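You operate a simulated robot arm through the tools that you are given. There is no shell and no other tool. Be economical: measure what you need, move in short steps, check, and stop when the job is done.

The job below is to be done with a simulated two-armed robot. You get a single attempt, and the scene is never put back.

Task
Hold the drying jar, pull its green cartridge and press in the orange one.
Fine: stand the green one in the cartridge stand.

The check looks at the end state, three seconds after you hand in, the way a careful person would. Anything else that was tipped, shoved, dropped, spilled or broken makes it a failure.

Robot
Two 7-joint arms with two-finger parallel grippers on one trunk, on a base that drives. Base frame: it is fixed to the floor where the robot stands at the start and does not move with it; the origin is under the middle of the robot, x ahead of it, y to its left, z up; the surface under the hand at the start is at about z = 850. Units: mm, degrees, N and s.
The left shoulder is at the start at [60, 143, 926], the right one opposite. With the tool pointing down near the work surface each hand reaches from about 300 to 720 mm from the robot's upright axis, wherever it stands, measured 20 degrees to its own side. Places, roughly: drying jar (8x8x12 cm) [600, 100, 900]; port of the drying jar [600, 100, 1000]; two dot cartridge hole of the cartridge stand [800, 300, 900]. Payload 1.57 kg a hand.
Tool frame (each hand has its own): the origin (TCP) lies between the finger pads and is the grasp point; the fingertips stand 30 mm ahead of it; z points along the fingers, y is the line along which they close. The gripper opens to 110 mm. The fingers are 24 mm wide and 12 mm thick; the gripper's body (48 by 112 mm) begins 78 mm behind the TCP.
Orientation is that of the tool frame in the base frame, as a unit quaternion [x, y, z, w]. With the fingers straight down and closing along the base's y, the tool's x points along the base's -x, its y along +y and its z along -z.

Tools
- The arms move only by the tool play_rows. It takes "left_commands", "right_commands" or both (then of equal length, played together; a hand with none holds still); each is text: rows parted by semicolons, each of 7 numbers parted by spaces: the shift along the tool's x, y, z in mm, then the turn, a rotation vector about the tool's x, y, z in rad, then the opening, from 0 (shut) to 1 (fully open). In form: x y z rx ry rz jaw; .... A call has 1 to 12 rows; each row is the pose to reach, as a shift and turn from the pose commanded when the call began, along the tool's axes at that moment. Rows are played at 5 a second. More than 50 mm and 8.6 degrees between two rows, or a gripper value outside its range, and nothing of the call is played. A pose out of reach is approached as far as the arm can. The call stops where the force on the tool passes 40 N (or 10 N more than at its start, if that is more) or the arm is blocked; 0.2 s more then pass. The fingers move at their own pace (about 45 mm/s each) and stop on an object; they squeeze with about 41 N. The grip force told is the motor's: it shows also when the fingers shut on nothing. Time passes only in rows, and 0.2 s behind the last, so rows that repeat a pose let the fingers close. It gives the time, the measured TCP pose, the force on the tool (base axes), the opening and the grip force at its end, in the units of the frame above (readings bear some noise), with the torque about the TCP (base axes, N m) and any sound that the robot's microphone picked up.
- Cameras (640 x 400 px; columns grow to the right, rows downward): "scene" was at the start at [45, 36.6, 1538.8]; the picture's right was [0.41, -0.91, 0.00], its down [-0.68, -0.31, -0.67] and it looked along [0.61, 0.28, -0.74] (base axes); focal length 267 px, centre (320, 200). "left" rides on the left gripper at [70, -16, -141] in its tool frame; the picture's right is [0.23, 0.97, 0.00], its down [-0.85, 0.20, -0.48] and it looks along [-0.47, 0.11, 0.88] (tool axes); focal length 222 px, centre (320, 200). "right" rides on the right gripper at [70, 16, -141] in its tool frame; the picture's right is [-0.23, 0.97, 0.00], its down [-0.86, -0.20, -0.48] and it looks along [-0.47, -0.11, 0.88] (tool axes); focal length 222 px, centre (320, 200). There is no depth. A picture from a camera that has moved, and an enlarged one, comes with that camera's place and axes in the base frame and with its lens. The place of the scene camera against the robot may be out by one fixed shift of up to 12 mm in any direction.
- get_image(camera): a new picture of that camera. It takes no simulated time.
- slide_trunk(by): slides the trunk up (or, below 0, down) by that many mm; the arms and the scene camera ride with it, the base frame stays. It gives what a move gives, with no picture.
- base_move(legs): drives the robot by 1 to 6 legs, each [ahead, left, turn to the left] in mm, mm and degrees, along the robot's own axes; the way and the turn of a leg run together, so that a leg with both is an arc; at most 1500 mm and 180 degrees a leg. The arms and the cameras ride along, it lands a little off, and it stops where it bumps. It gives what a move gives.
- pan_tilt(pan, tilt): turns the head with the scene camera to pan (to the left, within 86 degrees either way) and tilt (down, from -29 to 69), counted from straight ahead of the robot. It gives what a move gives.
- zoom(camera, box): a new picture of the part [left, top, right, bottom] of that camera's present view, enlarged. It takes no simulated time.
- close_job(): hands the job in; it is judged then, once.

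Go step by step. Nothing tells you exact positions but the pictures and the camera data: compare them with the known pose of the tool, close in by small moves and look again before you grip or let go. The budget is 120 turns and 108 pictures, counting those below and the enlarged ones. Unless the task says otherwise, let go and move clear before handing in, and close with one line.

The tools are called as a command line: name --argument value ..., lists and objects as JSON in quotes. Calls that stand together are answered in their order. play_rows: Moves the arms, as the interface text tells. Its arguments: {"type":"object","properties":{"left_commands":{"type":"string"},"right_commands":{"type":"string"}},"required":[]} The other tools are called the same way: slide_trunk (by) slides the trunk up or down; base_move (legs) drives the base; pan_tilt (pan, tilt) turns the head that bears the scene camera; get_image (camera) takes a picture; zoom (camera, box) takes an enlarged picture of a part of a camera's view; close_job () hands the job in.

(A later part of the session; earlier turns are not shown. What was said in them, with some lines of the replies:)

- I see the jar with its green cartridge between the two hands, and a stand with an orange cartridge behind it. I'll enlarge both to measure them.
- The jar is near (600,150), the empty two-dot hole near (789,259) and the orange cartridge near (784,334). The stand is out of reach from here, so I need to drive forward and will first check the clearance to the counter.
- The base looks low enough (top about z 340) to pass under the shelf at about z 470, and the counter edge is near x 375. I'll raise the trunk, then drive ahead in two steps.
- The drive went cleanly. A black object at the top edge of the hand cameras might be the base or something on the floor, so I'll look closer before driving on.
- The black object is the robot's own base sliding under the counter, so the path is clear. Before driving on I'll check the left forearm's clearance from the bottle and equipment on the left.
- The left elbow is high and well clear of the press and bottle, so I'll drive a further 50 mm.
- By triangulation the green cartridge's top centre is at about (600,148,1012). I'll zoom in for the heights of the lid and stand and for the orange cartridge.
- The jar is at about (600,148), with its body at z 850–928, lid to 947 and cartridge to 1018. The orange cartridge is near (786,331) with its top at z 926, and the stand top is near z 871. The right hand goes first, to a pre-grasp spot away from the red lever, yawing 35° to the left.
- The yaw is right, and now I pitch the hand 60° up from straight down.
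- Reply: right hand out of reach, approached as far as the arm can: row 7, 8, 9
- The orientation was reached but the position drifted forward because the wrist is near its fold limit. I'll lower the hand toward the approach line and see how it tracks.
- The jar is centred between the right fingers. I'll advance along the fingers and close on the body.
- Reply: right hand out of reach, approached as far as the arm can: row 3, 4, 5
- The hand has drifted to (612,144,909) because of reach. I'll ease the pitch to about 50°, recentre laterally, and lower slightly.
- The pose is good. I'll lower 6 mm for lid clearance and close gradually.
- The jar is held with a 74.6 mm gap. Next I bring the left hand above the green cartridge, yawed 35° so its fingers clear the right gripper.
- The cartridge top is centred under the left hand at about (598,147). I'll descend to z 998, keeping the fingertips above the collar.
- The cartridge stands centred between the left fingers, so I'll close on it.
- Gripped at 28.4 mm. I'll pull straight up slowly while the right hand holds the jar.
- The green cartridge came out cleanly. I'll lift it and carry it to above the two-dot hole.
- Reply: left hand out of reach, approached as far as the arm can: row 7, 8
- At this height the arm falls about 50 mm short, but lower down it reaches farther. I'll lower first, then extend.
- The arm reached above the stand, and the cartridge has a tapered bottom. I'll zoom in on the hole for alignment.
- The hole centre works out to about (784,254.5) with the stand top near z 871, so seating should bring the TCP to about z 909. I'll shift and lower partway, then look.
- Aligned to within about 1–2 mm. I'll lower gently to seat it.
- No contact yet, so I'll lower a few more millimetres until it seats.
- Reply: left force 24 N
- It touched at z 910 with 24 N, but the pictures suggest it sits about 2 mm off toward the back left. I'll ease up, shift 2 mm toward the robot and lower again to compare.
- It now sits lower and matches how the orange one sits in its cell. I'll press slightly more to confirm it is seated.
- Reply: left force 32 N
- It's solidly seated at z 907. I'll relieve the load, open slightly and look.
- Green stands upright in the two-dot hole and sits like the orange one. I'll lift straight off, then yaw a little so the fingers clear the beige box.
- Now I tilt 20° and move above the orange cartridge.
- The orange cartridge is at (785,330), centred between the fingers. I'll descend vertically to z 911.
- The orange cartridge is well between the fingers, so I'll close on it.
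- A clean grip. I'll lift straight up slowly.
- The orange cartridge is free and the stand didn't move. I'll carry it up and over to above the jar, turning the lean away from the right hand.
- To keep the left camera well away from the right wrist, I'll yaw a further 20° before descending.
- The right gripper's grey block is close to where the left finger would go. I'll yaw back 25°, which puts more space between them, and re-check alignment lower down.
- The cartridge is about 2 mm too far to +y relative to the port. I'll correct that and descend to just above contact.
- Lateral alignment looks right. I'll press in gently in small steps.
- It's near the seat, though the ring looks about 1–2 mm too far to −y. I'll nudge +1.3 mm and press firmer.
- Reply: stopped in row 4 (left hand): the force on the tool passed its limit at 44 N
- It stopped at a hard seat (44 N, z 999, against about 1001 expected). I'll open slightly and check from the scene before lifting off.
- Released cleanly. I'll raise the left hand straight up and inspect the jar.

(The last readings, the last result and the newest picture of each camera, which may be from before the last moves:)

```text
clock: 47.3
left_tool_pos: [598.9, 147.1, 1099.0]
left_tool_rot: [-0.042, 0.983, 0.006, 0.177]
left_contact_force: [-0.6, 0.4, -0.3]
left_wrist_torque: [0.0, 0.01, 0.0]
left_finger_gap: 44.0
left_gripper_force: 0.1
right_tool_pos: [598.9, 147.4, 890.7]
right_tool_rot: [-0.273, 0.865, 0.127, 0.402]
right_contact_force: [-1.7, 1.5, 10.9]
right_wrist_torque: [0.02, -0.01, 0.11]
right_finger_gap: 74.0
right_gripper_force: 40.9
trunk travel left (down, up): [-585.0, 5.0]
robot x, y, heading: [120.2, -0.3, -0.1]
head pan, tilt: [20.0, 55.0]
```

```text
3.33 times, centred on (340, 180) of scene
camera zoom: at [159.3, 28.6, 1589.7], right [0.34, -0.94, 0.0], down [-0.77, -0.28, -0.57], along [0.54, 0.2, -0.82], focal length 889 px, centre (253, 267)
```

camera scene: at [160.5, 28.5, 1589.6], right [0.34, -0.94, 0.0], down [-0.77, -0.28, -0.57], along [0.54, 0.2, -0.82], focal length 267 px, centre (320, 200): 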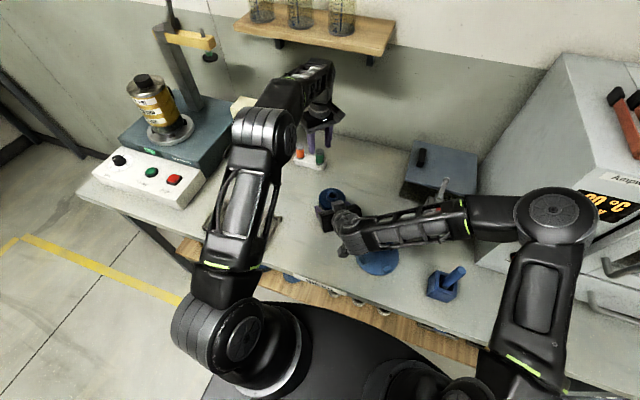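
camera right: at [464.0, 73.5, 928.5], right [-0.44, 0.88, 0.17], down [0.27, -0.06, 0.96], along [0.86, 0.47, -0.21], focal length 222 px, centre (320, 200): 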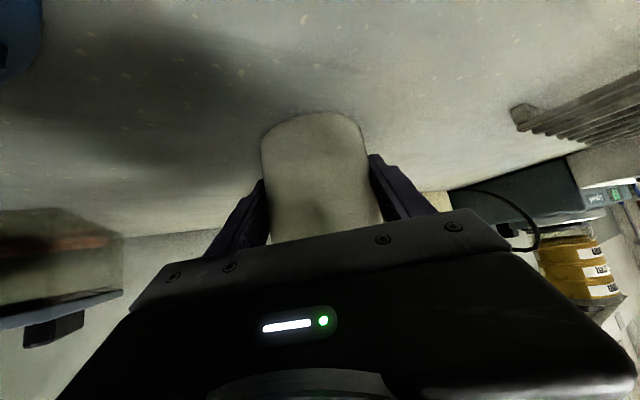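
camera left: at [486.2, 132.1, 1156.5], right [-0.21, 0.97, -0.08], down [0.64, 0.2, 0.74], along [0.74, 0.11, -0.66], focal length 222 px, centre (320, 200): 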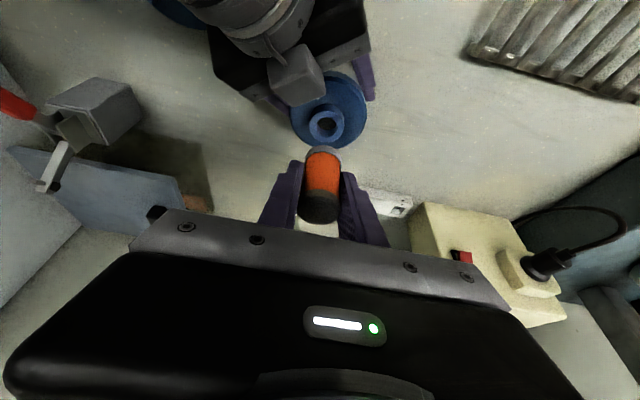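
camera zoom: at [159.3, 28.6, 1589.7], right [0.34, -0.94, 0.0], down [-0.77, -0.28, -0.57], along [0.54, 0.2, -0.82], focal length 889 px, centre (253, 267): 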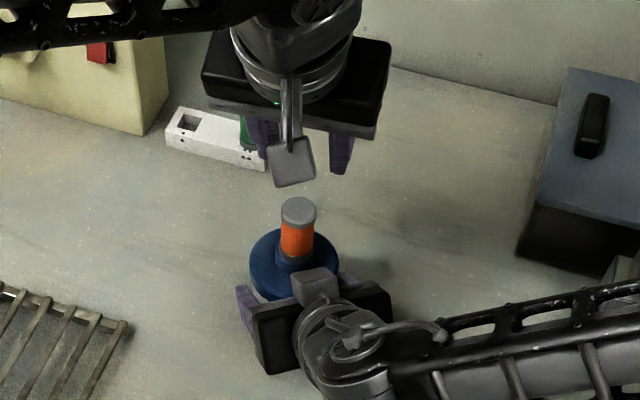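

The orange cartridge sits at the same height as the green one did. Now I move the left hand aside and open the right hand.

play_rows --left_commands "6 39 -2 0 0 0 0.4; 12 78 -4 0 0 0 0.4; 18 117 -6 0 0 0 0.4; 24 156 -9 0 0 0 0.4; 24 156 -9 0 0 0 0.4; 24 156 -9 0 0 0 0.4" --right_commands "0 0 0 0 0 0 0.72; 0 0 0 0 0 0 0.76; 0 0 0 0 0 0 0.82; 0 0 0 0 0 0 0.9; 0 0 0 0 0 0 1; 0 0 0 0 0 0 1"

get_image --camera "left"

get_image --camera "right"

```text
clock: 48.7
left_tool_pos: [562.6, 301.6, 1098.0]
left_tool_rot: [-0.042, 0.983, 0.006, 0.177]
left_contact_force: [-0.7, 0.7, 1.3]
left_wrist_torque: [-0.02, 0.04, 0.01]
left_finger_gap: 43.8
left_gripper_force: 0.0
right_tool_pos: [599.1, 147.3, 889.0]
right_tool_rot: [-0.273, 0.864, 0.127, 0.403]
right_contact_force: [-0.2, 0.7, 0.5]
right_wrist_torque: [-0.02, 0.01, 0.03]
right_finger_gap: 110.0
right_gripper_force: 0.1
trunk travel left (down, up): [-585.0, 5.0]
robot x, y, heading: [119.0, 1.9, -0.3]
head pan, tilt: [20.0, 55.0]
```

```text
34 pictures are left
camera left: at [449.3, 275.3, 1205.8], right [-0.29, 0.95, -0.08], down [0.62, 0.25, 0.75], along [0.73, 0.17, -0.66], focal length 222 px, centre (320, 200)
```

left: 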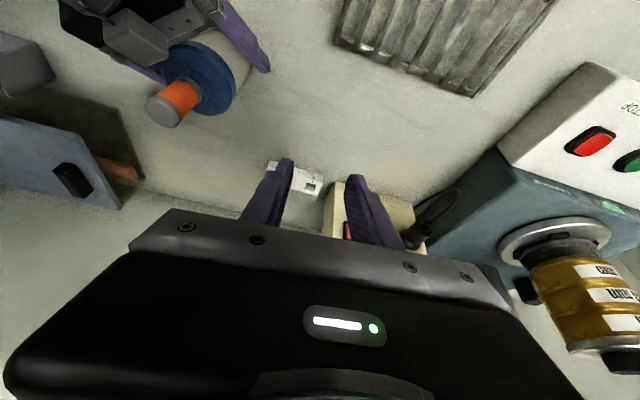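

```text
33 pictures are left
camera right: at [464.8, 73.5, 927.9], right [-0.44, 0.88, 0.17], down [0.27, -0.06, 0.96], along [0.86, 0.47, -0.21], focal length 222 px, centre (320, 200)
```

right: 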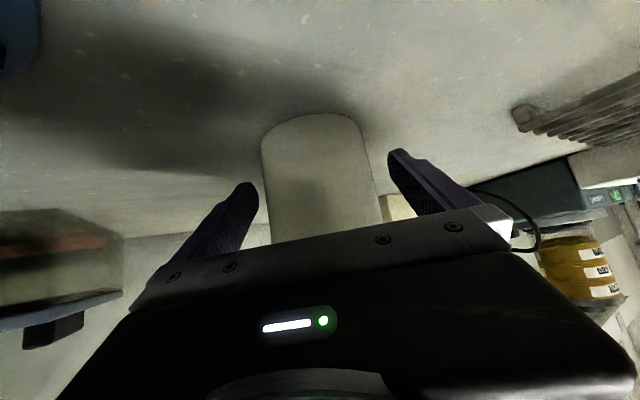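

The jar is free and upright. I'll back the right hand out along its fingers.

play_rows --right_commands "0 0 -20 0 0 0 1; 0 0 -40 0 0 0 1; 0 0 -60 0 0 0 1; 0 0 -75 0 0 0 1; 0 0 -75 0 0 0 1"

get_image --camera "left"

```text
clock: 49.9
left_tool_pos: [562.2, 300.1, 1097.1]
left_tool_rot: [-0.042, 0.983, 0.006, 0.177]
left_contact_force: [0.1, -0.2, 0.3]
left_wrist_torque: [0.0, -0.03, -0.02]
left_finger_gap: 44.0
left_gripper_force: 0.0
right_tool_pos: [551.8, 114.7, 938.0]
right_tool_rot: [-0.273, 0.864, 0.128, 0.402]
right_contact_force: [-0.3, -0.2, 0.1]
right_wrist_torque: [0.03, -0.01, 0.0]
right_finger_gap: 110.2
right_gripper_force: 0.0
trunk travel left (down, up): [-585.0, 5.0]
robot x, y, heading: [120.2, 1.7, -0.1]
head pan, tilt: [20.0, 55.0]
```

```text
32 pictures are left
camera left: at [449.5, 275.0, 1205.7], right [-0.29, 0.95, -0.08], down [0.62, 0.25, 0.75], along [0.73, 0.17, -0.66], focal length 222 px, centre (320, 200)
```

left: 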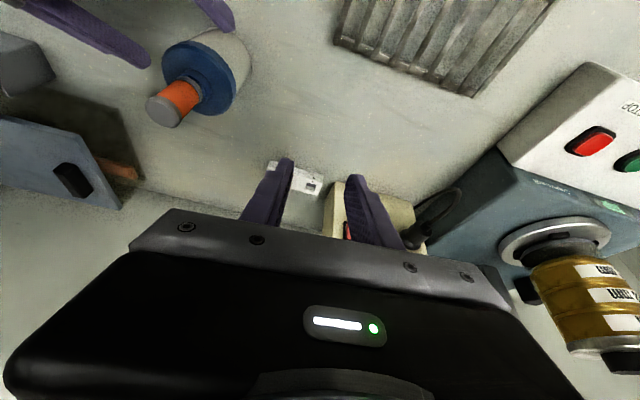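

The right hand is nearly clear of the jar. One more lift, then a final check of the whole scene.

play_rows --right_commands "-12 0 -24 0 0 0 1; -28 0 -48 0 0 0 1; -45 0 -70 0 0 0 1; -45 0 -70 0 0 0 1"

get_image --camera "scene"

zoom --camera "scene" --box '[290, 120, 390, 230]'

zoom --camera "left" --box '[100, 10, 300, 140]'

```text
clock: 50.9
left_tool_pos: [561.6, 300.5, 1098.4]
left_tool_rot: [-0.041, 0.983, 0.006, 0.177]
left_contact_force: [-0.4, 0.0, -0.2]
left_wrist_torque: [-0.01, 0.02, -0.02]
left_finger_gap: 44.0
left_gripper_force: 0.0
right_tool_pos: [534.7, 100.7, 1019.0]
right_tool_rot: [-0.272, 0.865, 0.127, 0.402]
right_contact_force: [0.2, -0.7, -0.5]
right_wrist_torque: [-0.03, 0.01, -0.02]
right_finger_gap: 110.1
right_gripper_force: 0.0
trunk travel left (down, up): [-585.0, 5.0]
robot x, y, heading: [117.0, 1.2, -0.1]
head pan, tilt: [20.0, 55.0]
```

```text
31 pictures are left
camera scene: at [160.9, 28.7, 1589.6], right [0.34, -0.94, 0.0], down [-0.77, -0.28, -0.57], along [0.54, 0.2, -0.82], focal length 267 px, centre (320, 200)
```

scene: 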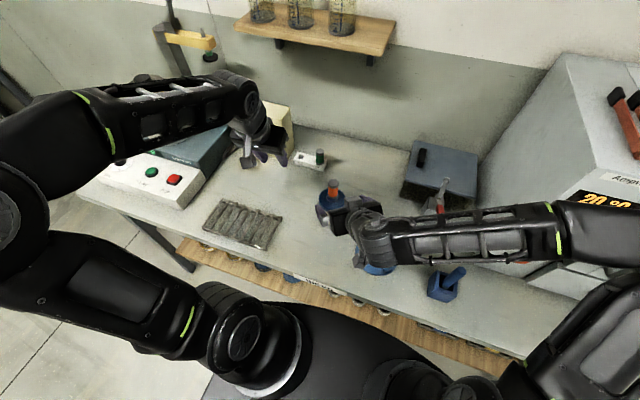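

```text
3.64 times, centred on (340, 175) of scene
camera zoom: at [160.9, 28.7, 1589.6], right [0.34, -0.94, 0.0], down [-0.77, -0.28, -0.57], along [0.54, 0.2, -0.82], focal length 970 px, centre (247, 291)
```

zoom: 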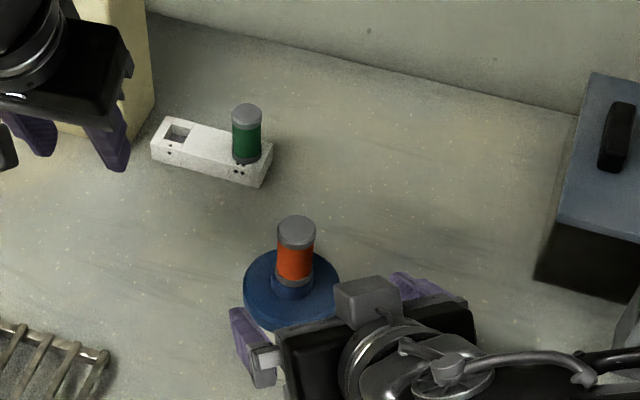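

```text
3.08 times, centred on (200, 75) of left
camera zoom: at [449.8, 275.0, 1205.6], right [-0.29, 0.95, -0.08], down [0.62, 0.25, 0.75], along [0.73, 0.17, -0.66], focal length 684 px, centre (689, 585)
```

zoom: 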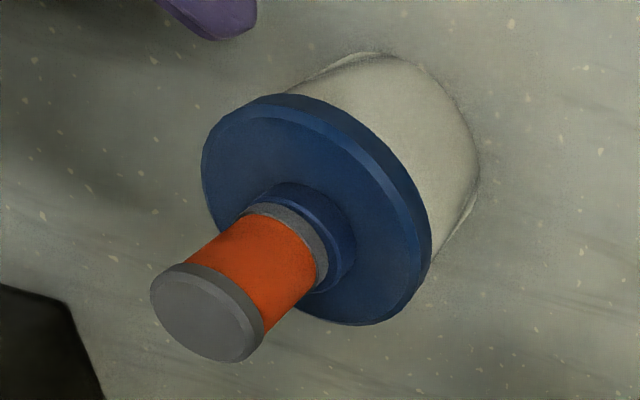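

The orange cartridge is seated in the upright jar, green stands in the two-dot hole, and both hands are clear and open with nothing else disturbed, so I'm handing in.

close_job

```text
The job is handed in.
```

The job is handed in: I held the jar, pulled the green cartridge and stood it in the stand's two-dot hole, then pressed the orange one into the jar until it stopped firmly, at the height the green one had sat.
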